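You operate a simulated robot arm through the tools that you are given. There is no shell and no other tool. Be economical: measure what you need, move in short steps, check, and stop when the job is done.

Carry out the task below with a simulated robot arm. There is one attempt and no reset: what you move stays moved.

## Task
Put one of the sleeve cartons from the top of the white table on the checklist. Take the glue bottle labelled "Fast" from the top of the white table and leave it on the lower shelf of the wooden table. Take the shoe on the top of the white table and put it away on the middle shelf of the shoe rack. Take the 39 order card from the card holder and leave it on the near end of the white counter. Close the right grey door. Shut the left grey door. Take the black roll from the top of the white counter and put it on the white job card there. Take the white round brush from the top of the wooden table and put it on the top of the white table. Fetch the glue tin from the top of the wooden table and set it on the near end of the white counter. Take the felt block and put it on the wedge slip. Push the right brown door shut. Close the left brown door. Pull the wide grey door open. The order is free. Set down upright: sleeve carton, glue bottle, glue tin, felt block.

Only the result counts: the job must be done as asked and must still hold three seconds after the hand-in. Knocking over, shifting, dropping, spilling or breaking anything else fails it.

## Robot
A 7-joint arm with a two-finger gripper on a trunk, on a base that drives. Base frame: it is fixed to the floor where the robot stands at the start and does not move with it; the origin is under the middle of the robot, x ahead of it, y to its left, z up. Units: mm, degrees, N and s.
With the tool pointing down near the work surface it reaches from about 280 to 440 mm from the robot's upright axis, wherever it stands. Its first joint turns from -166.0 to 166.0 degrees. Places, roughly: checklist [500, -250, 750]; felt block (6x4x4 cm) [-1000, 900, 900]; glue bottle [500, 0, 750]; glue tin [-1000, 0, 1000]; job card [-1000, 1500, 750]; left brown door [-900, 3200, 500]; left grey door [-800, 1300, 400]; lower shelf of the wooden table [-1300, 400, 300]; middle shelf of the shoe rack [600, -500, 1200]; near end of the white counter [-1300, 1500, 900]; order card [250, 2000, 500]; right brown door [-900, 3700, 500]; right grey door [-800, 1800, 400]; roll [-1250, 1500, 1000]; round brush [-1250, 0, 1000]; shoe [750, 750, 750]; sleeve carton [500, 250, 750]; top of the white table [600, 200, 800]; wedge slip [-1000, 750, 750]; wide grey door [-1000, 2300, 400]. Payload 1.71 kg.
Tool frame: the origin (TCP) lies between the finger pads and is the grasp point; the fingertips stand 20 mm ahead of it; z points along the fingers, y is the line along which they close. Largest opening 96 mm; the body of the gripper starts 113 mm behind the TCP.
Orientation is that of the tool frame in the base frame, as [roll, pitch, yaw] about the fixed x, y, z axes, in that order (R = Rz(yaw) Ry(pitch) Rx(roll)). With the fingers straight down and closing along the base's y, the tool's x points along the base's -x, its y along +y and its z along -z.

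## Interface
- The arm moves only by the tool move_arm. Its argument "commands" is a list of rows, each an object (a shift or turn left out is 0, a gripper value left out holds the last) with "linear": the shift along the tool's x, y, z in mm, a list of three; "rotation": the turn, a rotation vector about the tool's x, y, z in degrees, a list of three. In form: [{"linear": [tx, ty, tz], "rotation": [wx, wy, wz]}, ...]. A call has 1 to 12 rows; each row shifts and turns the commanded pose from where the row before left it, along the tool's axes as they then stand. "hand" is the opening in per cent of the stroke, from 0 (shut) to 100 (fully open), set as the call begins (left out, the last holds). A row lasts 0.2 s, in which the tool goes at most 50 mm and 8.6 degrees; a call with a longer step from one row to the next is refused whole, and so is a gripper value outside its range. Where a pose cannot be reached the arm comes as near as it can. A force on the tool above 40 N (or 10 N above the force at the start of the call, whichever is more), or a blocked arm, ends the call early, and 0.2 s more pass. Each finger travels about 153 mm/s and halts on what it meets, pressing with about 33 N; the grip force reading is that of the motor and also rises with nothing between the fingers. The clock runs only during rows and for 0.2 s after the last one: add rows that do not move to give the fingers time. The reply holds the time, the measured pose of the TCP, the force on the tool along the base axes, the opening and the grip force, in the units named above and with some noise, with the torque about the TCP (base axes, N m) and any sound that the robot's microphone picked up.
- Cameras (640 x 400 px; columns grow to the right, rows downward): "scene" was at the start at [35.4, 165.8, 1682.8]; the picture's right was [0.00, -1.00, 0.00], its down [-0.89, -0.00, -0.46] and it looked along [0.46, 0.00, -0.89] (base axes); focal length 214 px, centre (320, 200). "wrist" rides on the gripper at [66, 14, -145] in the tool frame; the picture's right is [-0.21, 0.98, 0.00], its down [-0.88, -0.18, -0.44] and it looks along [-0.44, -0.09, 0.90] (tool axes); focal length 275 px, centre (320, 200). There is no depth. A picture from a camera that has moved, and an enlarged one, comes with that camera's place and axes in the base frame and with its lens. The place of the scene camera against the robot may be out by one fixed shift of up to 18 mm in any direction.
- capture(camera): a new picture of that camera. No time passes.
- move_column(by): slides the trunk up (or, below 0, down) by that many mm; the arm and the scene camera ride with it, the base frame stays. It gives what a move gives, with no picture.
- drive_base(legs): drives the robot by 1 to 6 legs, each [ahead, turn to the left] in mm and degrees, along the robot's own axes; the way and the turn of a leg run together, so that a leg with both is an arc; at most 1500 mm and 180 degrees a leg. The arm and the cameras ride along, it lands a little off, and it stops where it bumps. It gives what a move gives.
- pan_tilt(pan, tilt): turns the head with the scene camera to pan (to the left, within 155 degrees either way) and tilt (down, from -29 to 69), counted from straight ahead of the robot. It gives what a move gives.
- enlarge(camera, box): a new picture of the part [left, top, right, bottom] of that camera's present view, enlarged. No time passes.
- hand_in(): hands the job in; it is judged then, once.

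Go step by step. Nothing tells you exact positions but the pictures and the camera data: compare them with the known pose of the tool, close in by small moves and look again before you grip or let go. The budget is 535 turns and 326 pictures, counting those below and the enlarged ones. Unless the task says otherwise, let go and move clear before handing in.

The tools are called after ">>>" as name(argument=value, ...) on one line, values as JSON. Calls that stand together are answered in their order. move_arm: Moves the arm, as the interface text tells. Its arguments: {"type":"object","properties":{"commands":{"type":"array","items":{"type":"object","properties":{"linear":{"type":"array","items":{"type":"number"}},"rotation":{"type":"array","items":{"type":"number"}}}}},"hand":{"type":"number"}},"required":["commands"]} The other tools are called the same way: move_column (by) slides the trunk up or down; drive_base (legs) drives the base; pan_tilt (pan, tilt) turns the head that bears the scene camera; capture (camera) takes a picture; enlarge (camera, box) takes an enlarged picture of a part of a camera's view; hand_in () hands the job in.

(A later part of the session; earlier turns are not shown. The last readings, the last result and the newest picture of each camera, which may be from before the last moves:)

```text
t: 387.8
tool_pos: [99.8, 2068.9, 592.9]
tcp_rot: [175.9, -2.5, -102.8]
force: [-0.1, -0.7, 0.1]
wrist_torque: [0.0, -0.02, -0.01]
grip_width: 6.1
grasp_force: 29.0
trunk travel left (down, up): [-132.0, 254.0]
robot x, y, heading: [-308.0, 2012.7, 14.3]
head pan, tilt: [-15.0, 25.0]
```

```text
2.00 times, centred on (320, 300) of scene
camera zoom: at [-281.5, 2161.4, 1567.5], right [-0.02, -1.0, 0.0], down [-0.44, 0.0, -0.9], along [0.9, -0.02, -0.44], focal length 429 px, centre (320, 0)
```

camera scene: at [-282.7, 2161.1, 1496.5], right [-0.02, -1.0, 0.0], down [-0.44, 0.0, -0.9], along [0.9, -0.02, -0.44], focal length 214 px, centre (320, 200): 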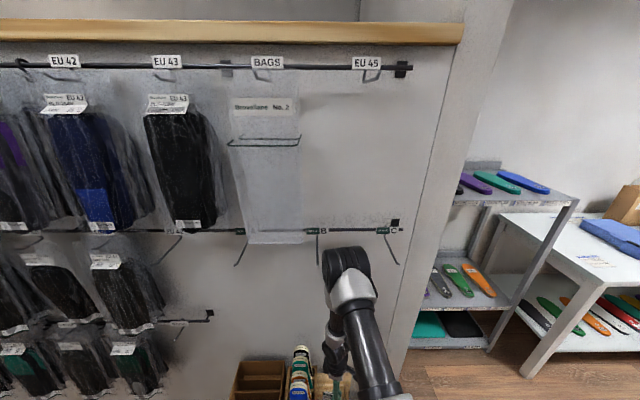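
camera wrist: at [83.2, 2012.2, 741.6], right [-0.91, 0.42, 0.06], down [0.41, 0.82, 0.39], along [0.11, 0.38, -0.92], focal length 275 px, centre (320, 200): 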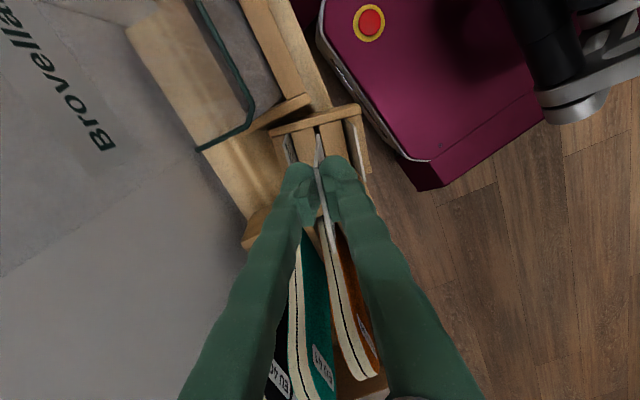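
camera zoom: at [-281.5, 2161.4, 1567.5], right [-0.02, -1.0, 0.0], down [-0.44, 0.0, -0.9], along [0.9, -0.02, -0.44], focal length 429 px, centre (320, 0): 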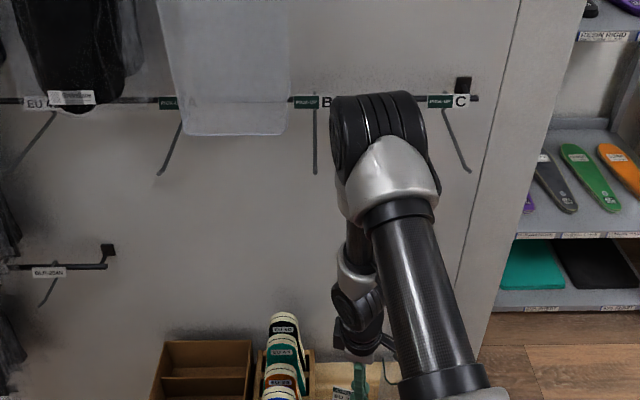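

Card B is out and the block is undisturbed. Back away.

>>> drive_base(legs=[[-180, 0]])

>>> pan_tilt(pan=-10, tilt=50)

>>> capture(camera="wrist")

>>> enlarge(camera="scene", box=[240, 150, 440, 310])

```text
t: 389.4
tool_pos: [-74.6, 2026.4, 593.2]
tcp_rot: [175.9, -2.4, -102.6]
force: [-0.5, -0.3, 0.0]
wrist_torque: [0.05, -0.05, -0.02]
grip_width: 5.9
grasp_force: 29.9
trunk travel left (down, up): [-132.0, 254.0]
robot x, y, heading: [-480.4, 1968.1, 14.0]
head pan, tilt: [-15.0, 25.0]
```

```text
t: 390.2
tool_pos: [-81.4, 2024.2, 601.1]
tcp_rot: [176.8, -2.0, -102.7]
force: [0.3, -0.1, 0.1]
wrist_torque: [-0.02, -0.03, 0.0]
grip_width: 6.1
grasp_force: 30.0
trunk travel left (down, up): [-132.0, 254.0]
robot x, y, heading: [-477.9, 1967.8, 14.3]
head pan, tilt: [-10.0, 50.0]
```

```text
117 pictures are left
camera wrist: at [-100.5, 1966.8, 747.8], right [-0.91, 0.42, 0.05], down [0.4, 0.82, 0.4], along [0.13, 0.38, -0.91], focal length 275 px, centre (320, 200)
```

wrist: 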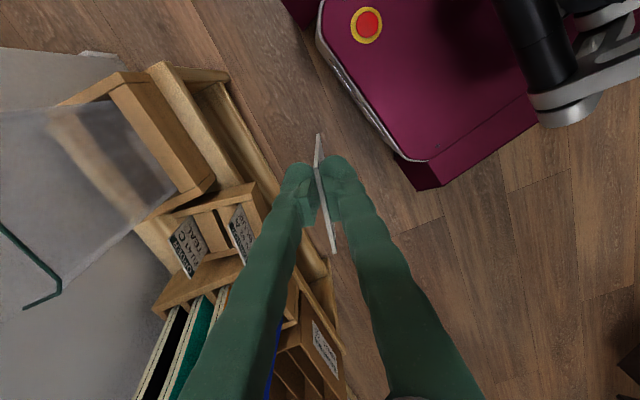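

```text
2.50 times, centred on (340, 230) of scene
camera zoom: at [-471.4, 2124.4, 1530.2], right [0.07, -1.0, 0.0], down [-0.77, -0.06, -0.63], along [0.63, 0.04, -0.78], focal length 536 px, centre (270, 125)
```

zoom: 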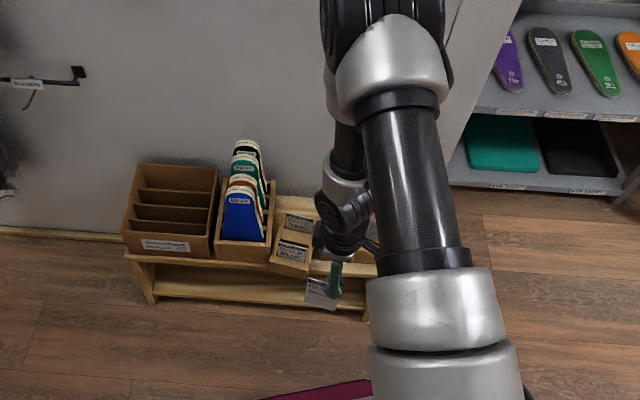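

Card in hand. Deliver it to the counter's near end: raise, drive south and face the counter.

>>> move_column(by=250)

>>> move_arm(commands=[{"linear": [0, 0, -45]}, {"linear": [0, 0, -45]}, {"linear": [0, 0, -45]}, {"linear": [0, 0, -45]}])

>>> drive_base(legs=[[0, -104], [660, 0], [0, -90]])

>>> capture(camera="wrist")

>>> capture(camera="scene")

```text
t: 392.8
tool_pos: [-81.0, 2024.9, 850.0]
tcp_rot: [176.8, -2.0, -102.7]
force: [-0.3, 0.0, -0.1]
wrist_torque: [0.0, 0.02, 0.0]
grip_width: 6.2
grasp_force: 30.3
trunk travel left (down, up): [-382.0, 4.0]
robot x, y, heading: [-476.8, 1967.2, 14.1]
head pan, tilt: [-10.0, 50.0]
```

```text
t: 393.8
tool_pos: [-72.6, 2028.8, 1032.2]
tcp_rot: [176.7, -2.0, -102.7]
force: [0.4, 0.0, -0.4]
wrist_torque: [0.02, -0.02, -0.01]
grip_width: 6.1
grasp_force: 29.7
trunk travel left (down, up): [-382.0, 4.0]
robot x, y, heading: [-480.7, 1966.5, 14.2]
head pan, tilt: [-10.0, 50.0]
```

```text
t: 407.7
tool_pos: [-919.3, 1342.1, 1031.2]
tcp_rot: [176.7, -2.0, 61.5]
force: [-0.8, -0.1, -0.1]
wrist_torque: [-0.03, 0.0, 0.02]
grip_width: 6.1
grasp_force: 29.6
trunk travel left (down, up): [-382.0, 4.0]
robot x, y, heading: [-506.8, 1286.3, 178.5]
head pan, tilt: [-10.0, 50.0]
```

```text
115 pictures are left
camera wrist: at [-885.5, 1393.7, 1178.6], right [0.76, -0.65, 0.05], down [-0.61, -0.68, 0.4], along [-0.23, -0.34, -0.91], focal length 275 px, centre (320, 200)
```

wrist: 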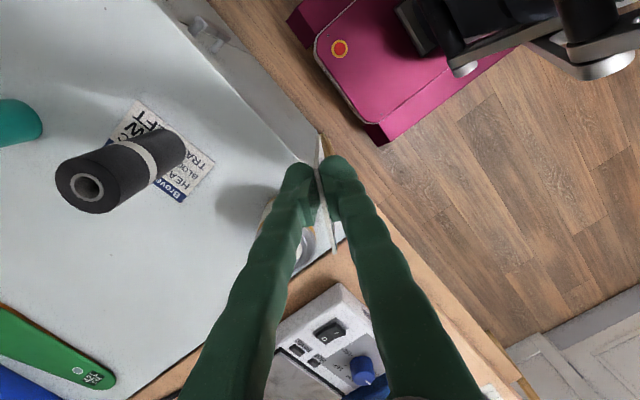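

```text
114 pictures are left
camera scene: at [-554.7, 1158.9, 1779.5], right [0.2, 0.98, 0.0], down [0.76, -0.16, -0.63], along [-0.62, 0.13, -0.78], focal length 214 px, centre (320, 200)
```

scene: 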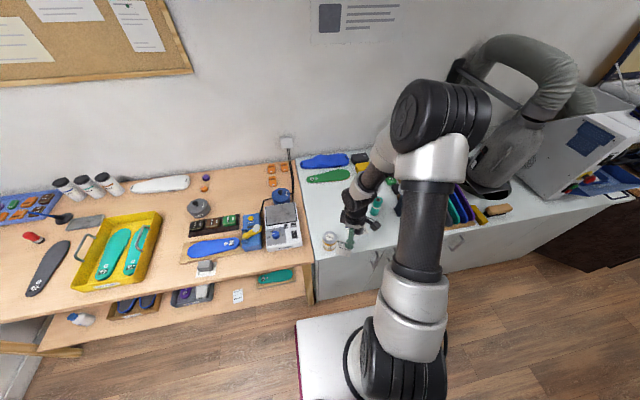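

>>> move_arm(commands=[{"linear": [0, 0, -45]}, {"linear": [0, 0, -45]}, {"linear": [0, 0, -45]}, {"linear": [0, 0, -45]}])

>>> move_column(by=-130)

>>> drive_base(legs=[[95, 0]])

>>> move_arm(commands=[{"linear": [-28, -27, 0]}, {"linear": [-28, -27, 0]}, {"linear": [-28, -27, 0]}])

>>> capture(camera="wrist")

```text
t: 408.7
tool_pos: [-910.5, 1340.7, 1217.3]
tcp_rot: [177.4, -1.6, 61.5]
force: [-0.5, -0.3, -0.1]
wrist_torque: [0.0, 0.04, -0.03]
grip_width: 5.9
grasp_force: 29.4
trunk travel left (down, up): [-382.0, 4.0]
robot x, y, heading: [-508.0, 1290.1, 178.1]
head pan, tilt: [-10.0, 50.0]
```

```text
t: 410.3
tool_pos: [-912.0, 1340.9, 1086.4]
tcp_rot: [177.5, -1.8, 61.4]
force: [-0.4, -0.2, 0.1]
wrist_torque: [0.02, 0.02, 0.0]
grip_width: 6.2
grasp_force: 29.8
trunk travel left (down, up): [-252.0, 134.0]
robot x, y, heading: [-506.2, 1290.0, 178.1]
head pan, tilt: [-10.0, 50.0]
```

```text
t: 411.4
tool_pos: [-976.5, 1344.1, 1099.3]
tcp_rot: [179.0, -1.0, 61.5]
force: [2.8, -0.4, 1.6]
wrist_torque: [0.0, 0.29, 0.02]
grip_width: 6.0
grasp_force: 29.7
trunk travel left (down, up): [-252.0, 134.0]
robot x, y, heading: [-604.1, 1292.1, 178.5]
head pan, tilt: [-10.0, 50.0]
```

```text
t: 412.2
tool_pos: [-1108.7, 1307.4, 1085.4]
tcp_rot: [178.0, -1.7, 61.3]
force: [-0.4, 0.7, 0.2]
wrist_torque: [-0.02, -0.05, 0.03]
grip_width: 6.1
grasp_force: 29.2
trunk travel left (down, up): [-252.0, 134.0]
robot x, y, heading: [-599.0, 1288.5, 178.7]
head pan, tilt: [-10.0, 50.0]
```

```text
113 pictures are left
camera wrist: at [-1072.5, 1358.4, 1232.0], right [0.76, -0.65, 0.03], down [-0.6, -0.68, 0.41], along [-0.25, -0.33, -0.91], focal length 275 px, centre (320, 200)
```

wrist: 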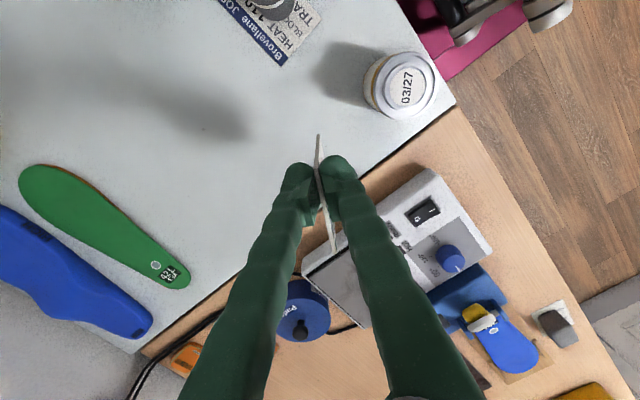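

Free space ahead. Tilt the tool toward me a bit so it can reach ≈(−1185,1330), away from the tin.

>>> move_arm(commands=[{"rotation": [8, 0, 0]}, {"rotation": [8, 0, 0]}, {"rotation": [8, 0, 0]}, {"linear": [-8, -36, 16]}, {"linear": [-8, -36, 16]}])

>>> capture(camera="wrist")

```text
t: 413.4
tool_pos: [-1192.9, 1334.4, 1077.6]
tcp_rot: [-158.4, -1.7, 61.6]
force: [0.7, -0.9, -0.1]
wrist_torque: [0.01, 0.05, 0.01]
grip_width: 6.2
grasp_force: 29.9
trunk travel left (down, up): [-252.0, 134.0]
robot x, y, heading: [-602.1, 1289.1, 178.5]
head pan, tilt: [-10.0, 50.0]
```

```text
112 pictures are left
camera wrist: at [-1105.2, 1356.6, 1209.6], right [0.71, -0.61, -0.37], down [-0.43, -0.78, 0.46], along [-0.56, -0.16, -0.81], focal length 275 px, centre (320, 200)
```

wrist: 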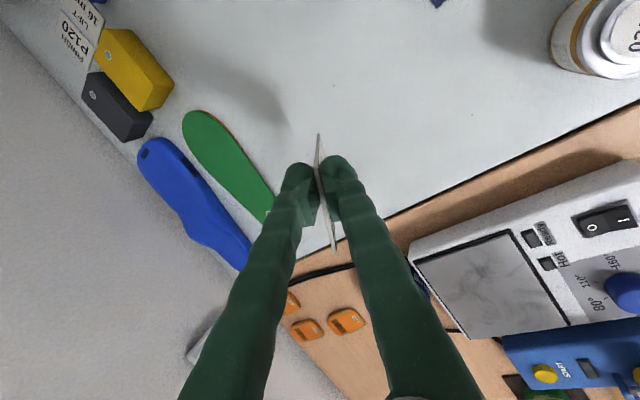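

>>> move_column(by=-105)

>>> move_arm(commands=[{"linear": [0, -2, 5]}, {"linear": [0, -2, 5]}, {"linear": [0, -2, 5]}, {"linear": [0, -2, 5]}, {"linear": [0, -2, 5]}])

>>> capture(camera="wrist")

>>> enlarge(camera="scene", box=[280, 150, 440, 280])

```text
t: 414.8
tool_pos: [-1193.2, 1333.6, 973.1]
tcp_rot: [-158.3, -1.7, 61.5]
force: [0.0, 0.2, 0.2]
wrist_torque: [0.02, -0.01, 0.02]
grip_width: 5.8
grasp_force: 29.6
trunk travel left (down, up): [-147.0, 239.0]
robot x, y, heading: [-601.5, 1292.1, 178.4]
head pan, tilt: [-10.0, 50.0]
```

```text
t: 416.0
tool_pos: [-1207.8, 1340.2, 956.7]
tcp_rot: [-158.0, -1.5, 61.6]
force: [7.1, -5.0, 23.6]
wrist_torque: [0.01, 0.0, 0.0]
grip_width: 6.2
grasp_force: 29.9
trunk travel left (down, up): [-147.0, 239.0]
robot x, y, heading: [-601.0, 1288.5, 178.4]
head pan, tilt: [-10.0, 50.0]
```

```text
111 pictures are left
camera wrist: at [-1119.2, 1364.1, 1088.3], right [0.71, -0.6, -0.37], down [-0.43, -0.78, 0.46], along [-0.56, -0.16, -0.81], focal length 275 px, centre (320, 200)
```

wrist: 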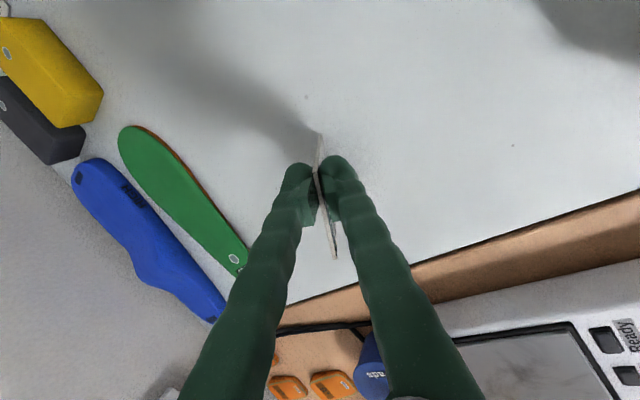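

```text
3.08 times, centred on (360, 215) of scene
camera zoom: at [-636.0, 1160.2, 1545.4], right [0.2, 0.98, 0.0], down [0.76, -0.15, -0.63], along [-0.62, 0.13, -0.77], focal length 660 px, centre (197, 154)
```

zoom: 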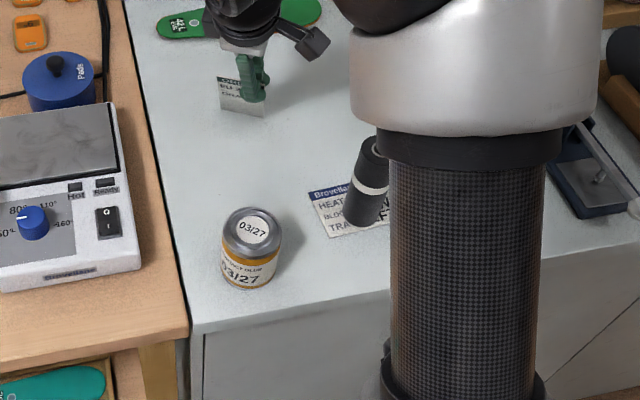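

Card's lower edge touches the counter. Tilt it further down about that edge, then release.

>>> move_arm(commands=[{"linear": [0, 0, -1]}, {"linear": [0, 12, 1], "rotation": [8, 0, 0]}, {"linear": [0, 12, 1], "rotation": [8, 0, 0]}, {"linear": [0, 12, 1], "rotation": [8, 0, 0]}])

>>> capture(camera="wrist")

```text
t: 417.0
tool_pos: [-1157.6, 1336.8, 890.4]
tcp_rot: [-145.9, 2.6, 58.9]
force: [0.9, -3.0, 6.4]
wrist_torque: [0.14, 0.46, 0.27]
grip_width: 6.3
grasp_force: 33.4
trunk travel left (down, up): [-147.0, 239.0]
robot x, y, heading: [-605.2, 1290.3, 178.5]
head pan, tilt: [-10.0, 50.0]
stopped in row 4: the force on the tool passed its limit at 372 N (the readings are from after the stop); the commanded pose is now the measured one
```

```text
109 pictures are left
camera wrist: at [-1042.3, 1348.7, 999.7], right [0.57, -0.62, -0.54], down [-0.36, -0.78, 0.51], along [-0.74, -0.1, -0.67], focal length 275 px, centre (320, 200)
```

wrist: 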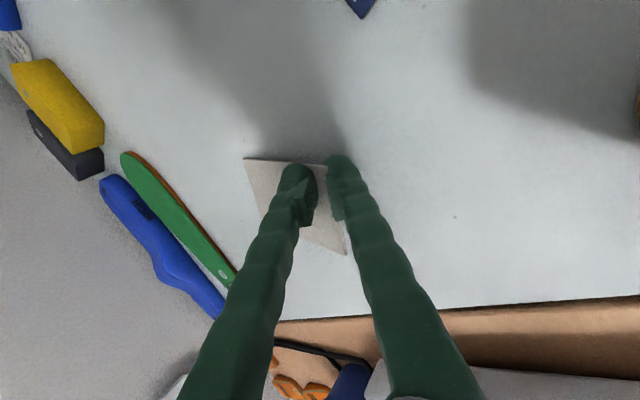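

>>> move_arm(commands=[{"linear": [0, 3, -6]}, {"linear": [0, 3, -6]}])

>>> enlarge(camera="wrist", box=[220, 120, 420, 280])

>>> enlarge(camera="scene", box=[280, 130, 440, 260])

```text
t: 417.6
tool_pos: [-1151.1, 1330.7, 895.4]
tcp_rot: [-146.1, 2.4, 58.6]
force: [0.6, 0.2, 4.5]
wrist_torque: [0.32, 0.34, -0.09]
grip_width: 6.1
grasp_force: 31.6
trunk travel left (down, up): [-147.0, 239.0]
robot x, y, heading: [-601.5, 1286.1, 178.1]
head pan, tilt: [-10.0, 50.0]
```

```text
2.50 times, centred on (320, 200) of wrist
camera zoom: at [-1036.1, 1342.7, 1003.9], right [0.58, -0.62, -0.54], down [-0.36, -0.78, 0.51], along [-0.73, -0.1, -0.67], focal length 688 px, centre (320, 200)
```

zoom: 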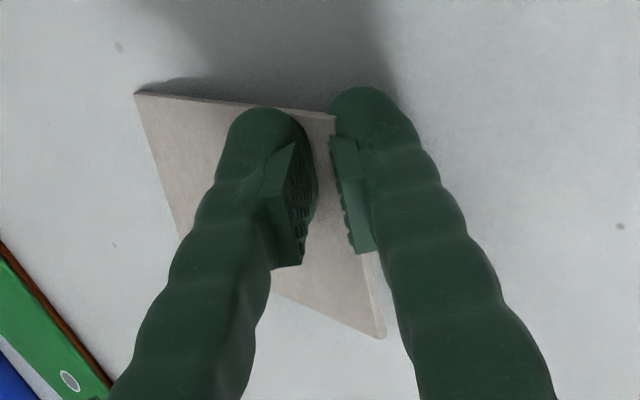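

```text
3.08 times, centred on (360, 195) of scene
camera zoom: at [-645.9, 1161.0, 1545.1], right [0.2, 0.98, 0.0], down [0.76, -0.15, -0.63], along [-0.62, 0.13, -0.78], focal length 660 px, centre (197, 215)
```

zoom: 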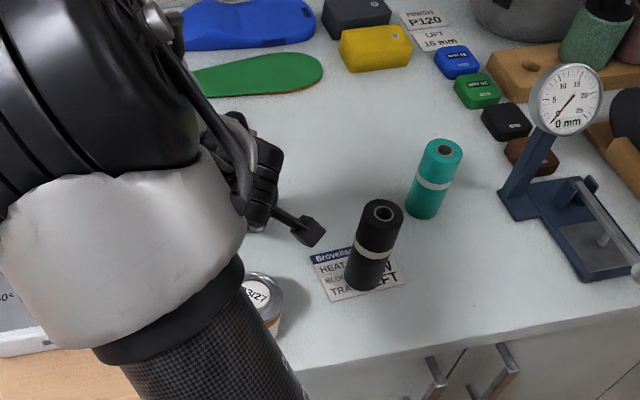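

>>> move_arm(commands=[{"linear": [0, 0, 0]}, {"linear": [0, 0, 0]}], hand=15)

>>> enlarge(camera="wrist", box=[220, 120, 420, 280])

```text
t: 418.2
tool_pos: [-1149.6, 1330.0, 895.1]
tcp_rot: [-146.0, 2.4, 58.7]
force: [-0.6, -0.6, 0.2]
wrist_torque: [0.01, -0.01, -0.01]
grip_width: 14.4
grasp_force: 0.1
trunk travel left (down, up): [-147.0, 239.0]
robot x, y, heading: [-604.3, 1288.7, 178.6]
head pan, tilt: [-10.0, 50.0]
```

```text
2.50 times, centred on (320, 200) of wrist
camera zoom: at [-1036.1, 1342.7, 1004.0], right [0.57, -0.62, -0.54], down [-0.36, -0.78, 0.51], along [-0.73, -0.1, -0.67], focal length 688 px, centre (320, 200)
```

zoom: 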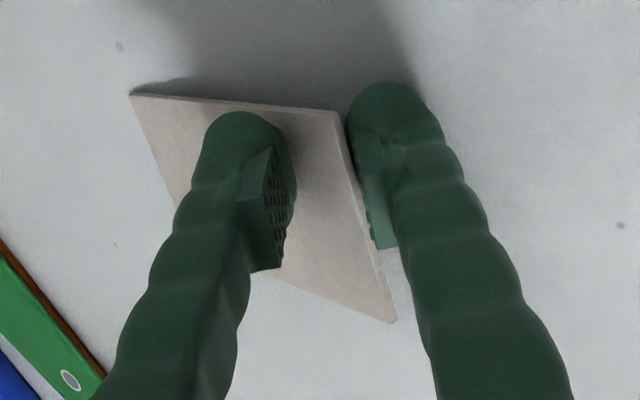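

Card lies on the counter. Retreat along the tool axis and check.

>>> move_arm(commands=[{"linear": [0, 0, -20]}, {"linear": [0, 0, -35]}, {"linear": [0, 0, -40]}, {"linear": [0, 0, -40]}])

>>> capture(camera="wrist")

>>> capture(camera="scene")

```text
t: 419.2
tool_pos: [-1087.8, 1293.3, 1005.5]
tcp_rot: [-146.0, 2.5, 58.8]
force: [-0.1, 0.7, 0.3]
wrist_torque: [0.0, 0.01, 0.01]
grip_width: 14.3
grasp_force: 0.1
trunk travel left (down, up): [-147.0, 239.0]
robot x, y, heading: [-606.2, 1289.1, 178.3]
head pan, tilt: [-10.0, 50.0]
```

```text
105 pictures are left
camera wrist: at [-972.7, 1307.3, 1116.1], right [0.58, -0.62, -0.54], down [-0.36, -0.78, 0.51], along [-0.73, -0.1, -0.67], focal length 275 px, centre (320, 200)
```

wrist: 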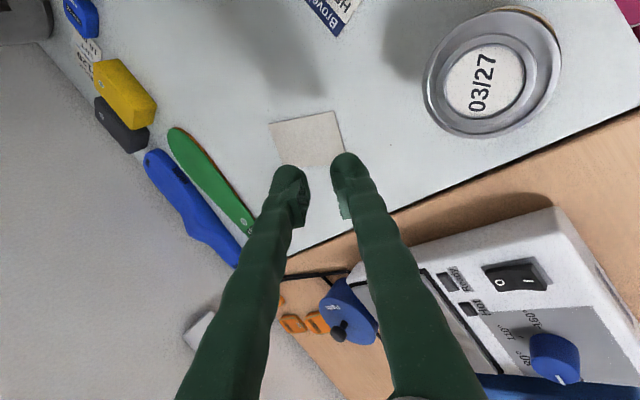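

```text
104 pictures are left
camera scene: at [-644.3, 1162.1, 1545.3], right [0.2, 0.98, 0.0], down [0.76, -0.15, -0.63], along [-0.62, 0.13, -0.78], focal length 214 px, centre (320, 200)
```

scene: 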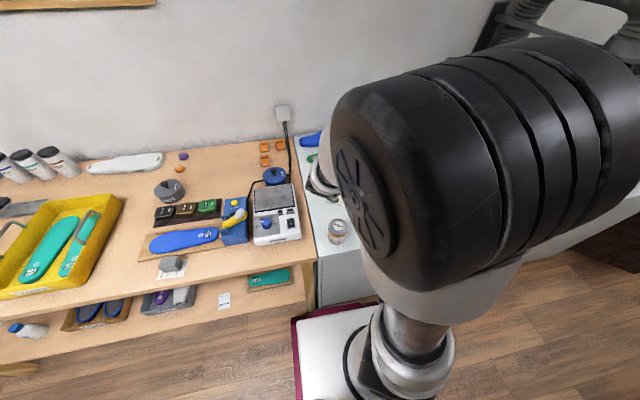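

The order card lies on the near end. Now return to the holder to push its small block back into place: back off, reorient the tool, drive there.

>>> drive_base(legs=[[-150, 0]])

>>> move_arm(commands=[{"rotation": [-8.5, 0, 0]}, {"rotation": [-8.5, 0, 0]}, {"rotation": [-8.5, 0, 0]}, {"rotation": [-8.5, 0, 0]}, {"rotation": [0, 0, 8]}, {"rotation": [0, 0, 8]}, {"rotation": [0, 0, 8]}, {"rotation": [0, 0, 8]}, {"rotation": [0, 0, 8]}, {"rotation": [0, 0, 8]}, {"rotation": [0, 0, 8]}, {"rotation": [0, 0, 5]}], hand=0)

>>> drive_base(legs=[[0, -88], [680, 0], [0, -80]])

>>> pan_tilt(pan=-10, tilt=45)

>>> capture(camera="scene")

>>> capture(camera="wrist")

```text
t: 420.6
tool_pos: [-939.7, 1288.7, 1000.8]
tcp_rot: [-146.2, 2.2, 58.6]
force: [0.7, 0.2, -0.5]
wrist_torque: [-0.03, 0.04, 0.0]
grip_width: 14.4
grasp_force: 0.0
trunk travel left (down, up): [-147.0, 239.0]
robot x, y, heading: [-453.6, 1283.6, 178.2]
head pan, tilt: [-10.0, 50.0]
```

```text
t: 423.2
tool_pos: [-943.8, 1289.1, 997.2]
tcp_rot: [178.0, 0.6, -2.4]
force: [0.0, 0.5, 0.1]
wrist_torque: [0.03, 0.03, 0.0]
grip_width: 0.1
grasp_force: 29.4
trunk travel left (down, up): [-147.0, 239.0]
robot x, y, heading: [-456.0, 1285.2, 178.3]
head pan, tilt: [-10.0, 50.0]
```

```text
t: 435.7
tool_pos: [27.8, 2049.8, 997.5]
tcp_rot: [178.0, 0.6, -171.3]
force: [0.0, 0.0, 0.5]
wrist_torque: [-0.01, -0.02, 0.02]
grip_width: 0.2
grasp_force: 29.1
trunk travel left (down, up): [-147.0, 239.0]
robot x, y, heading: [-457.7, 1961.1, 9.0]
head pan, tilt: [-10.0, 50.0]
```

```text
t: 436.4
tool_pos: [12.7, 2046.6, 1006.5]
tcp_rot: [177.9, 1.6, -171.3]
force: [-1.1, 0.8, -0.1]
wrist_torque: [-0.02, -0.02, 0.01]
grip_width: 0.0
grasp_force: 29.2
trunk travel left (down, up): [-147.0, 239.0]
robot x, y, heading: [-448.8, 1958.2, 9.1]
head pan, tilt: [-10.0, 45.0]
```

```text
103 pictures are left
camera scene: at [-430.5, 2117.9, 1552.1], right [-0.01, -1.0, 0.0], down [-0.72, 0.01, -0.7], along [0.7, -0.01, -0.72], focal length 214 px, centre (320, 200)
```

scene: 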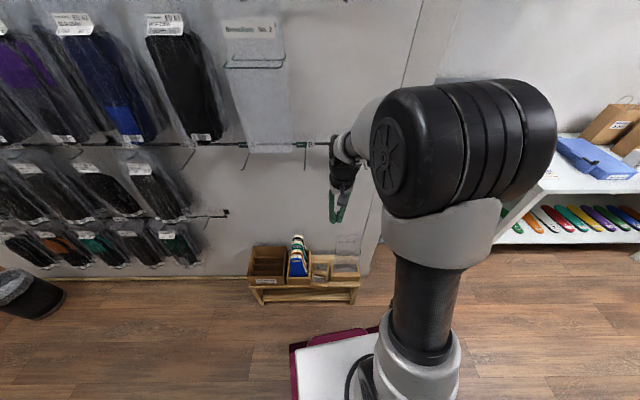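

```text
102 pictures are left
camera wrist: at [-58.4, 2045.7, 1149.5], right [0.05, 1.0, 0.04], down [0.89, -0.07, 0.46], along [0.46, 0.01, -0.89], focal length 275 px, centre (320, 200)
```

wrist: 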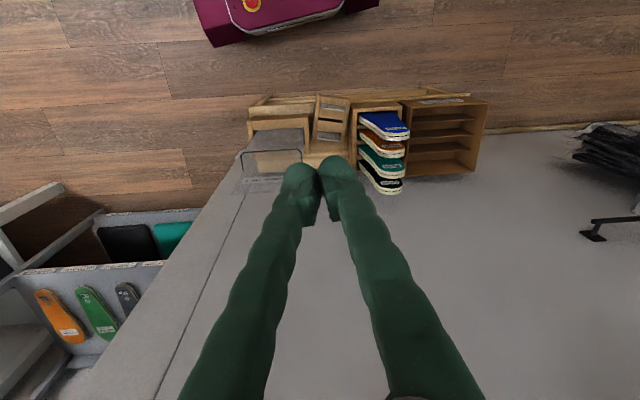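

>>> enlarge(camera="wrist", box=[230, 70, 430, 210])

>>> enlarge(camera="scene", box=[240, 220, 380, 310])

```text
2.86 times, centred on (330, 140) of wrist
camera zoom: at [-58.4, 2045.7, 1149.5], right [0.05, 1.0, 0.04], down [0.89, -0.07, 0.46], along [0.46, 0.01, -0.89], focal length 786 px, centre (291, 371)
```

zoom: 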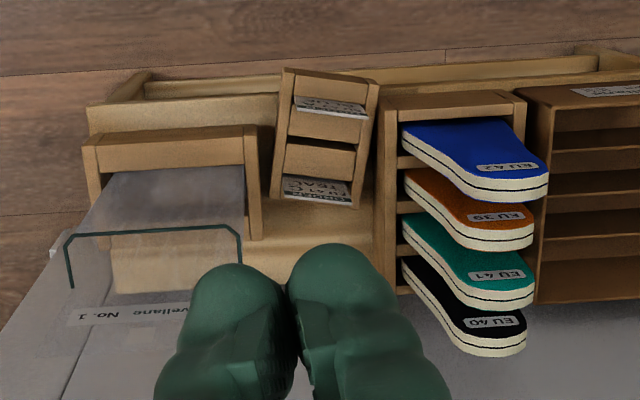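

```text
4.44 times, centred on (310, 265) of scene
camera zoom: at [-430.5, 2117.9, 1552.1], right [-0.01, -1.0, 0.0], down [-0.72, 0.01, -0.7], along [0.7, -0.01, -0.72], focal length 953 px, centre (364, -89)
```

zoom: 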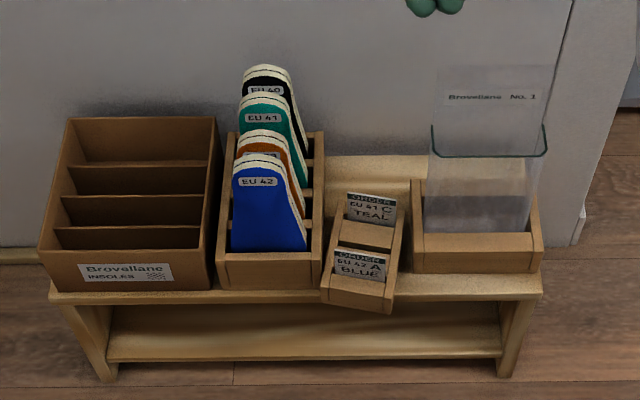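

The block is ≈40 mm forward and yawed −12°. Position the closed fingers in front of its right part to push it back.

>>> drive_base(legs=[[55, 0]])

>>> move_arm(commands=[{"linear": [40, 15, 0]}, {"linear": [42, 18, 0]}])

>>> move_column(by=-147)

>>> move_arm(commands=[{"linear": [0, 0, 45]}, {"linear": [0, 0, 45]}, {"linear": [0, 0, 45]}, {"linear": [0, 0, 45]}, {"linear": [0, 0, 45]}, {"linear": [0, 0, 45]}, {"linear": [0, 0, 45]}])

>>> capture(camera="wrist")

```text
t: 437.4
tool_pos: [52.8, 2053.8, 1013.4]
tcp_rot: [177.9, 2.2, -171.3]
force: [1.0, -0.2, 0.9]
wrist_torque: [-0.03, 0.1, 0.03]
grip_width: 0.0
grasp_force: 29.6
trunk travel left (down, up): [-147.0, 239.0]
robot x, y, heading: [-401.6, 1967.6, 9.1]
head pan, tilt: [-10.0, 45.0]
```

```text
t: 437.9
tool_pos: [-19.5, 2075.0, 1005.6]
tcp_rot: [177.8, 1.6, -171.3]
force: [-0.9, 0.0, 0.2]
wrist_torque: [-0.01, -0.19, -0.02]
grip_width: 0.0
grasp_force: 29.8
trunk travel left (down, up): [-147.0, 239.0]
robot x, y, heading: [-402.1, 1970.8, 9.3]
head pan, tilt: [-10.0, 45.0]
```

```text
t: 439.7
tool_pos: [-22.7, 2074.3, 861.0]
tcp_rot: [177.9, 1.8, -171.3]
force: [-0.2, 0.1, 0.7]
wrist_torque: [-0.02, 0.0, -0.02]
grip_width: 0.0
grasp_force: 29.6
trunk travel left (down, up): [0.0, 386.0]
robot x, y, heading: [-403.0, 1973.1, 9.2]
head pan, tilt: [-10.0, 45.0]
```

```text
t: 441.3
tool_pos: [-12.8, 2087.2, 546.1]
tcp_rot: [177.9, 1.7, -171.3]
force: [-0.1, -0.1, 0.9]
wrist_torque: [-0.02, -0.05, 0.02]
grip_width: 0.0
grasp_force: 29.5
trunk travel left (down, up): [0.0, 386.0]
robot x, y, heading: [-402.4, 1972.2, 9.0]
head pan, tilt: [-10.0, 45.0]
```

```text
99 pictures are left
camera wrist: at [-85.2, 2085.6, 689.5], right [0.05, 1.0, 0.04], down [0.88, -0.07, 0.46], along [0.47, 0.01, -0.88], focal length 275 px, centre (320, 200)
```

wrist: 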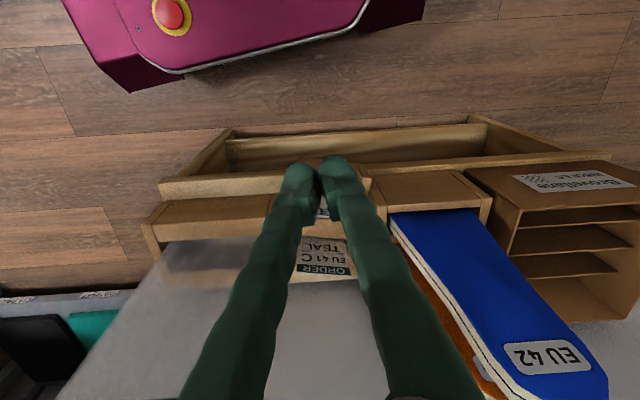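

>>> move_arm(commands=[{"linear": [6, -11, 30]}, {"linear": [0, 0, 40]}, {"linear": [0, 0, 40]}, {"linear": [0, 0, 40]}])

>>> capture(camera="wrist")

>>> enlarge(camera="scene", box=[240, 220, 400, 330])

```text
t: 442.3
tool_pos: [-17.0, 2081.9, 395.7]
tcp_rot: [177.9, 1.7, -171.3]
force: [-0.4, -0.2, -0.5]
wrist_torque: [0.04, -0.01, 0.03]
grip_width: 0.0
grasp_force: 29.6
trunk travel left (down, up): [0.0, 386.0]
robot x, y, heading: [-400.3, 1970.0, 9.0]
head pan, tilt: [-10.0, 45.0]
```

```text
98 pictures are left
camera wrist: at [-87.3, 2078.7, 539.3], right [0.05, 1.0, 0.04], down [0.88, -0.07, 0.46], along [0.47, 0.01, -0.88], focal length 275 px, centre (320, 200)
```

wrist: 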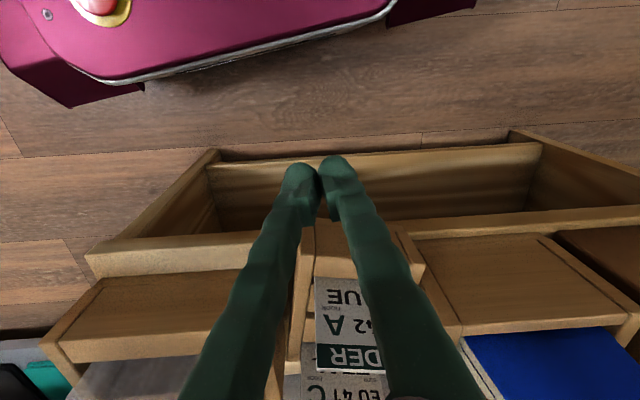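

```text
3.64 times, centred on (320, 275) of scene
camera zoom: at [-377.4, 2126.4, 1405.3], right [-0.01, -1.0, 0.0], down [-0.72, 0.01, -0.7], along [0.7, -0.01, -0.72], focal length 780 px, centre (320, -73)
```

zoom: 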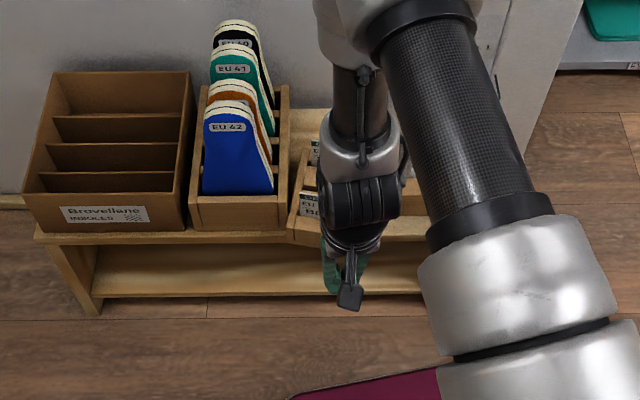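

Lower slightly and push toward the wall in small steps.

>>> move_arm(commands=[{"linear": [0, 0, 8]}, {"linear": [-14.8, -2.3, 0]}, {"linear": [-14.8, -2.3, 0]}, {"linear": [-7.9, -1.2, 0]}, {"linear": [-6.9, -1.1, 0]}, {"linear": [-6.9, -1.1, 0]}])

>>> capture(camera="wrist")

```text
t: 443.7
tool_pos: [36.3, 2082.3, 389.3]
tcp_rot: [178.0, 1.7, -171.3]
force: [-1.4, 0.4, -0.8]
wrist_torque: [0.01, 0.01, 0.02]
grip_width: 0.1
grasp_force: 29.7
trunk travel left (down, up): [0.0, 386.0]
robot x, y, heading: [-401.1, 1968.8, 9.2]
head pan, tilt: [-10.0, 45.0]
```

```text
96 pictures are left
camera wrist: at [-35.0, 2080.0, 532.7], right [0.05, 1.0, 0.04], down [0.88, -0.07, 0.46], along [0.47, 0.01, -0.88], focal length 275 px, centre (320, 200)
```

wrist: 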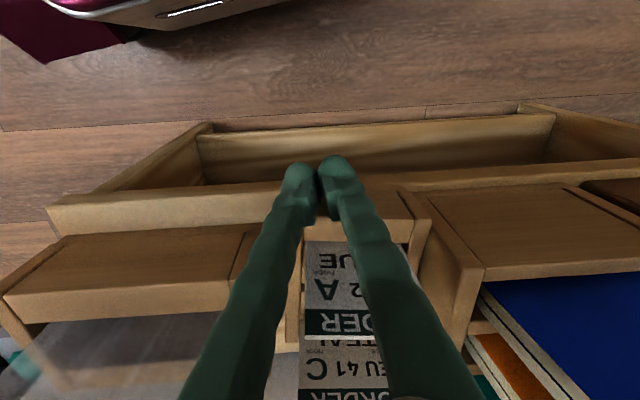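

>>> move_arm(commands=[{"linear": [-6, -1, 0]}, {"linear": [-6, -1, 0]}, {"linear": [-6, -1, 0]}])

>>> capture(camera="wrist")

```text
t: 444.5
tool_pos: [54.4, 2082.6, 389.1]
tcp_rot: [178.0, 1.8, -171.4]
force: [-1.4, 0.1, 0.2]
wrist_torque: [0.0, -0.02, 0.01]
grip_width: 0.0
grasp_force: 29.4
trunk travel left (down, up): [0.0, 386.0]
robot x, y, heading: [-400.2, 1969.2, 9.0]
head pan, tilt: [-10.0, 45.0]
```

```text
95 pictures are left
camera wrist: at [-16.4, 2080.9, 532.4], right [0.05, 1.0, 0.04], down [0.88, -0.07, 0.46], along [0.47, 0.01, -0.88], focal length 275 px, centre (320, 200)
```

wrist: 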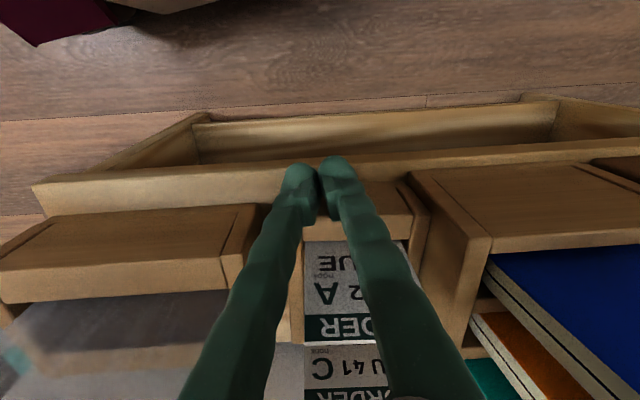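

>>> move_arm(commands=[{"linear": [20, 3, 0]}, {"linear": [30, 5, 0]}, {"linear": [0, 0, -45]}, {"linear": [0, 0, -45]}, {"linear": [0, 0, -45]}, {"linear": [0, 0, -45]}])

>>> capture(camera="wrist")

>>> enlarge(camera="scene", box=[240, 220, 400, 330])

```text
t: 445.9
tool_pos: [-1.1, 2074.6, 569.4]
tcp_rot: [178.1, 1.7, -171.3]
force: [0.1, 0.6, 0.2]
wrist_torque: [0.01, -0.01, -0.01]
grip_width: 0.2
grasp_force: 29.5
trunk travel left (down, up): [0.0, 386.0]
robot x, y, heading: [-399.2, 1968.8, 9.2]
head pan, tilt: [-10.0, 45.0]
```

```text
94 pictures are left
camera wrist: at [-72.1, 2073.3, 712.2], right [0.05, 1.0, 0.04], down [0.88, -0.07, 0.46], along [0.46, 0.01, -0.89], focal length 275 px, centre (320, 200)
```

wrist: 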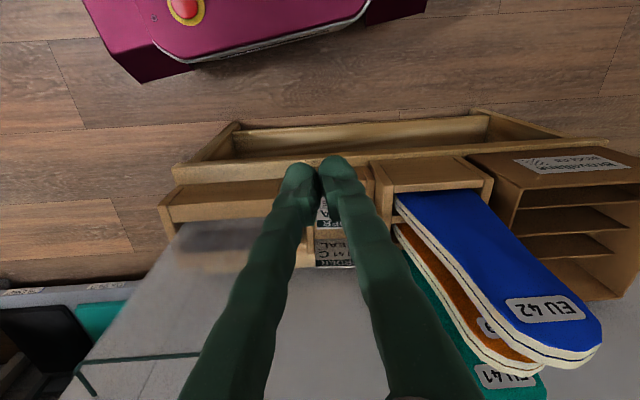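

```text
3.64 times, centred on (320, 275) of scene
camera zoom: at [-377.2, 2126.4, 1405.3], right [-0.01, -1.0, 0.0], down [-0.72, 0.01, -0.7], along [0.7, -0.01, -0.72], focal length 780 px, centre (320, -73)
```

zoom: 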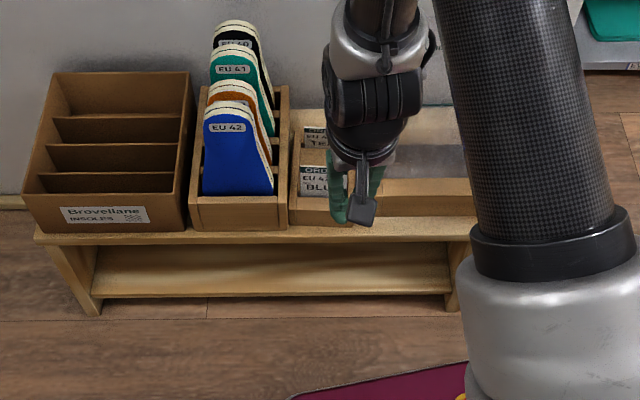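

The block is back in line with its neighbours. Next: the wide grey door. Turn to face it and make the tool horizontal.

>>> move_column(by=150)

>>> drive_base(legs=[[-40, 0], [0, 90], [0, 81]])

>>> pan_tilt(pan=-10, tilt=35)

>>> capture(camera="scene")

>>> capture(camera="wrist")

```text
t: 447.6
tool_pos: [-0.5, 2074.8, 718.0]
tcp_rot: [178.0, 1.7, -171.3]
force: [0.1, -0.6, -0.4]
wrist_torque: [0.0, 0.03, -0.02]
grip_width: 0.0
grasp_force: 29.3
trunk travel left (down, up): [-150.0, 236.0]
robot x, y, heading: [-399.1, 1969.2, 9.5]
head pan, tilt: [-10.0, 45.0]
```

```text
t: 457.3
tool_pos: [-852.4, 1915.5, 718.3]
tcp_rot: [178.0, 1.7, 0.8]
force: [0.6, 0.5, -0.5]
wrist_torque: [-0.02, 0.0, 0.02]
grip_width: 0.1
grasp_force: 29.4
trunk travel left (down, up): [-150.0, 236.0]
robot x, y, heading: [-440.9, 1973.7, -178.6]
head pan, tilt: [-10.0, 45.0]
```

```text
t: 458.0
tool_pos: [-841.7, 1915.0, 724.3]
tcp_rot: [178.0, 2.6, 0.7]
force: [0.1, -0.5, -0.3]
wrist_torque: [0.02, -0.04, 0.01]
grip_width: 0.0
grasp_force: 29.8
trunk travel left (down, up): [-150.0, 236.0]
robot x, y, heading: [-440.8, 1974.4, -178.7]
head pan, tilt: [-10.0, 35.0]
```

```text
92 pictures are left
camera scene: at [-487.6, 1843.8, 1569.7], right [0.15, 0.99, 0.0], down [0.58, -0.09, -0.81], along [-0.8, 0.12, -0.59], focal length 214 px, centre (320, 200)
```

scene: 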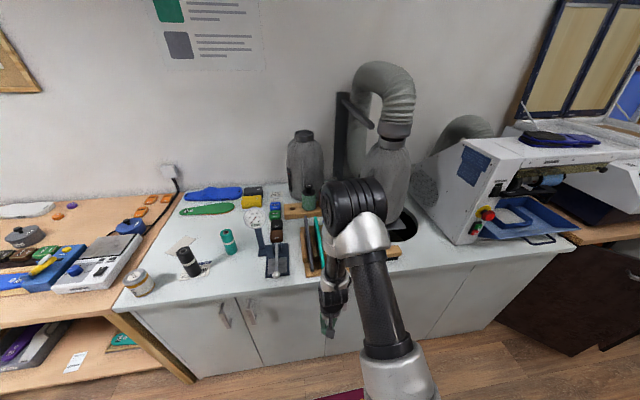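

```text
91 pictures are left
camera wrist: at [-769.8, 1908.0, 866.9], right [-0.19, -0.98, 0.04], down [-0.86, 0.19, 0.48], along [-0.48, 0.05, -0.88], focal length 275 px, centre (320, 200)
```

wrist: 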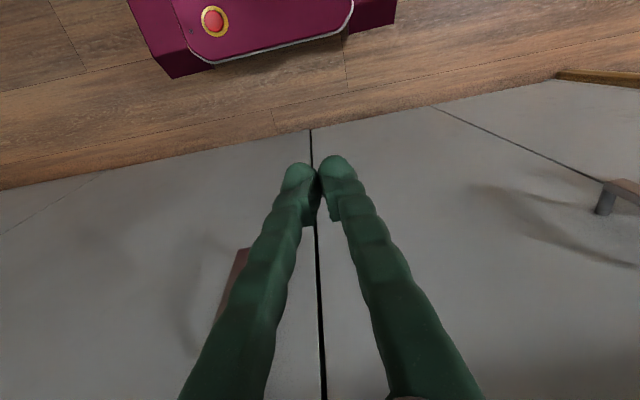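

Handle at y≈2006, z≈665–720+. Back off and bring the tool to horizontal in front of it.

>>> drive_base(legs=[[-155, 0]])

>>> move_arm(commands=[{"linear": [-18, -8, 1], "rotation": [0, -8, 0]}, {"linear": [-17, -8, 4], "rotation": [0, -8, 0]}, {"linear": [-16, -8, 6], "rotation": [0, -8, 0]}, {"linear": [-16, -8, 8], "rotation": [0, -8, 0]}, {"linear": [-14, -8, 10], "rotation": [0, -8, 0]}, {"linear": [-13, -8, 12], "rotation": [0, -8, 0]}, {"linear": [-11, -8, 14], "rotation": [0, -8, 0]}, {"linear": [-9, -8, 15], "rotation": [0, -8, 0]}, {"linear": [-7, -8, 16], "rotation": [0, -8, 0]}, {"linear": [-5, -8, 17], "rotation": [0, -8, 0]}, {"linear": [0, -5, 10], "rotation": [0, -7, 0]}], hand=60)

>>> capture(camera="wrist")

```text
t: 459.4
tool_pos: [-689.1, 1919.5, 724.6]
tcp_rot: [178.0, 2.6, 0.7]
force: [1.1, 0.3, 0.9]
wrist_torque: [0.01, 0.06, 0.02]
grip_width: 0.0
grasp_force: 30.1
trunk travel left (down, up): [-150.0, 236.0]
robot x, y, heading: [-286.4, 1978.5, -178.8]
head pan, tilt: [-10.0, 35.0]
```

```text
t: 461.8
tool_pos: [-865.2, 2003.1, 725.7]
tcp_rot: [79.4, 87.9, -99.9]
force: [0.4, -0.3, 0.7]
wrist_torque: [0.01, 0.02, -0.01]
grip_width: 57.6
grasp_force: 0.0
trunk travel left (down, up): [-150.0, 236.0]
robot x, y, heading: [-288.9, 1980.5, -178.9]
head pan, tilt: [-10.0, 35.0]
```

```text
90 pictures are left
camera wrist: at [-721.2, 1987.7, 660.1], right [0.01, -0.97, 0.24], down [0.45, 0.22, 0.87], along [-0.89, 0.09, 0.44], focal length 275 px, centre (320, 200)
```

wrist: 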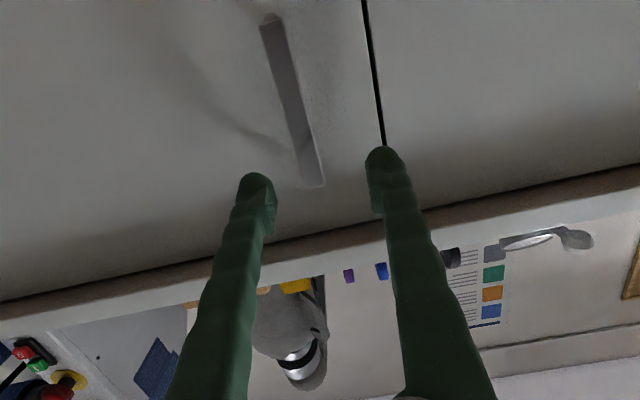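

Tool is horizontal and the handle bar (z≈633–742, y≈2008) is straight ahead. Align and advance.

>>> move_arm(commands=[{"linear": [25, -4, 10]}, {"linear": [0, 0, 20]}])

>>> capture(camera="wrist")

```text
t: 462.4
tool_pos: [-893.4, 2004.7, 700.8]
tcp_rot: [77.8, 87.9, -101.4]
force: [-0.1, -0.6, -0.2]
wrist_torque: [0.01, 0.02, 0.0]
grip_width: 57.6
grasp_force: 0.0
trunk travel left (down, up): [-150.0, 236.0]
robot x, y, heading: [-288.6, 1977.3, -178.7]
head pan, tilt: [-10.0, 35.0]
```

```text
89 pictures are left
camera wrist: at [-750.2, 1991.0, 635.2], right [0.02, -0.97, 0.24], down [0.45, 0.22, 0.87], along [-0.89, 0.09, 0.44], focal length 275 px, centre (320, 200)
```

wrist: 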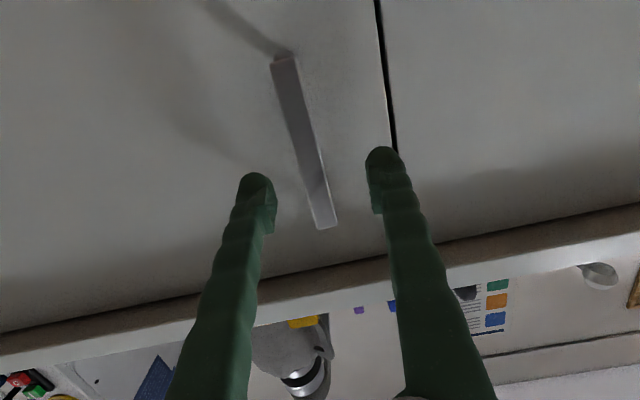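

>>> move_arm(commands=[{"linear": [0, -4, 12]}, {"linear": [0, 0, 10]}])

>>> move_arm(commands=[{"linear": [0, 0, 0]}, {"linear": [0, 0, 0]}, {"linear": [0, 0, 0]}], hand=0)

>>> capture(camera="wrist")

```text
t: 463.0
tool_pos: [-917.0, 2009.6, 701.7]
tcp_rot: [77.2, 87.9, -102.0]
force: [-0.1, -0.2, 0.0]
wrist_torque: [-0.01, -0.01, 0.01]
grip_width: 57.5
grasp_force: 0.2
trunk travel left (down, up): [-150.0, 236.0]
robot x, y, heading: [-287.3, 1976.4, -178.4]
head pan, tilt: [-10.0, 35.0]
```

```text
t: 463.8
tool_pos: [-915.1, 2007.1, 701.3]
tcp_rot: [78.0, 87.9, -101.4]
force: [-0.7, 0.2, -0.1]
wrist_torque: [-0.04, -0.01, -0.03]
grip_width: 0.0
grasp_force: 29.6
trunk travel left (down, up): [-150.0, 236.0]
robot x, y, heading: [-288.9, 1976.0, -178.7]
head pan, tilt: [-10.0, 35.0]
```

```text
88 pictures are left
camera wrist: at [-772.6, 1994.6, 635.5], right [0.02, -0.97, 0.24], down [0.45, 0.22, 0.87], along [-0.89, 0.09, 0.44], focal length 275 px, centre (320, 200)
```

wrist: 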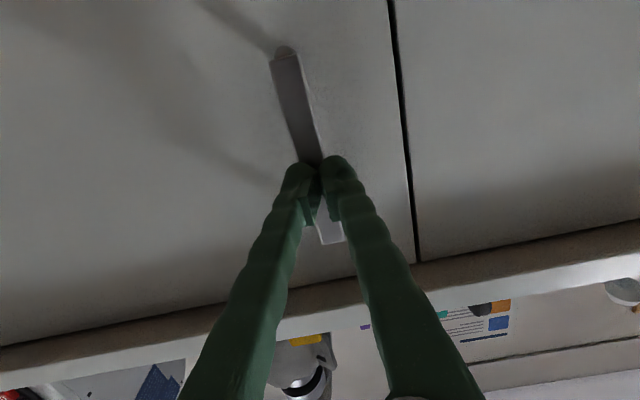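

The bar is still ahead of the fingertips. Open, advance 20 mm more, and close again.

>>> move_arm(commands=[{"linear": [0, 0, 0]}, {"linear": [0, 0, 0]}, {"linear": [0, 0, 6]}, {"linear": [0, 0, 6]}, {"linear": [0, 0, 6]}, {"linear": [0, 0, 6]}], hand=50)

>>> capture(camera="wrist")

```text
t: 465.2
tool_pos: [-939.9, 2007.1, 702.6]
tcp_rot: [78.4, 87.9, -100.9]
force: [0.4, 0.1, 0.5]
wrist_torque: [-0.03, 0.0, 0.02]
grip_width: 47.9
grasp_force: 0.2
trunk travel left (down, up): [-150.0, 236.0]
robot x, y, heading: [-287.3, 1977.5, -178.7]
head pan, tilt: [-10.0, 35.0]
```

```text
87 pictures are left
camera wrist: at [-797.3, 1993.8, 636.1], right [0.02, -0.97, 0.24], down [0.45, 0.22, 0.87], along [-0.89, 0.09, 0.44], focal length 275 px, centre (320, 200)
```

wrist: 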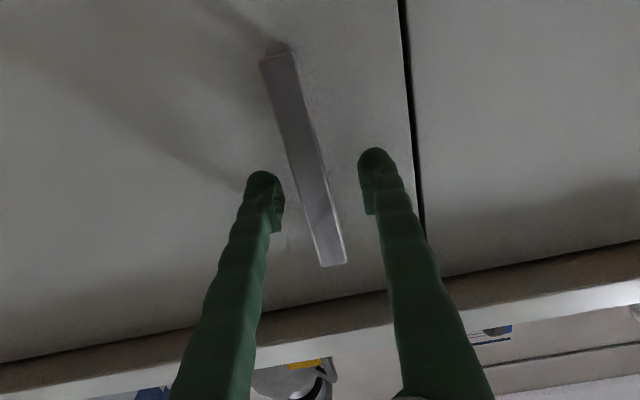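

>>> move_arm(commands=[{"linear": [0, 0, 4]}, {"linear": [0, 0, 0]}, {"linear": [0, 0, 0]}, {"linear": [0, 0, 0]}], hand=0)

>>> capture(camera="wrist")

```text
t: 466.2
tool_pos: [-943.9, 2010.4, 701.7]
tcp_rot: [79.1, 88.0, -100.2]
force: [24.9, 21.6, 1.9]
wrist_torque: [0.72, -0.09, -0.02]
grip_width: 7.3
grasp_force: 35.1
trunk travel left (down, up): [-150.0, 236.0]
robot x, y, heading: [-286.7, 1976.1, -178.8]
head pan, tilt: [-10.0, 35.0]
```

```text
86 pictures are left
camera wrist: at [-799.2, 1996.2, 635.9], right [0.01, -0.97, 0.24], down [0.45, 0.22, 0.87], along [-0.89, 0.1, 0.44], focal length 275 px, centre (320, 200)
```

wrist: 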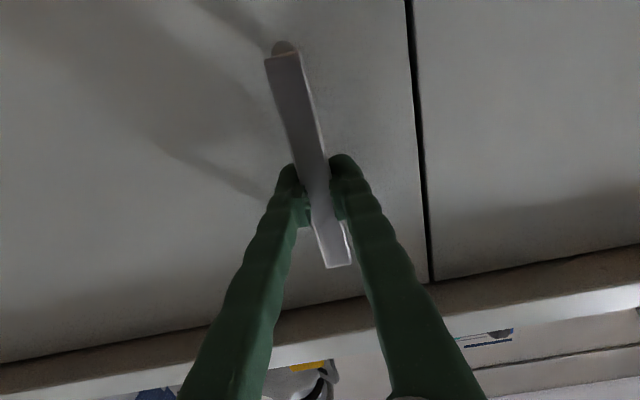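

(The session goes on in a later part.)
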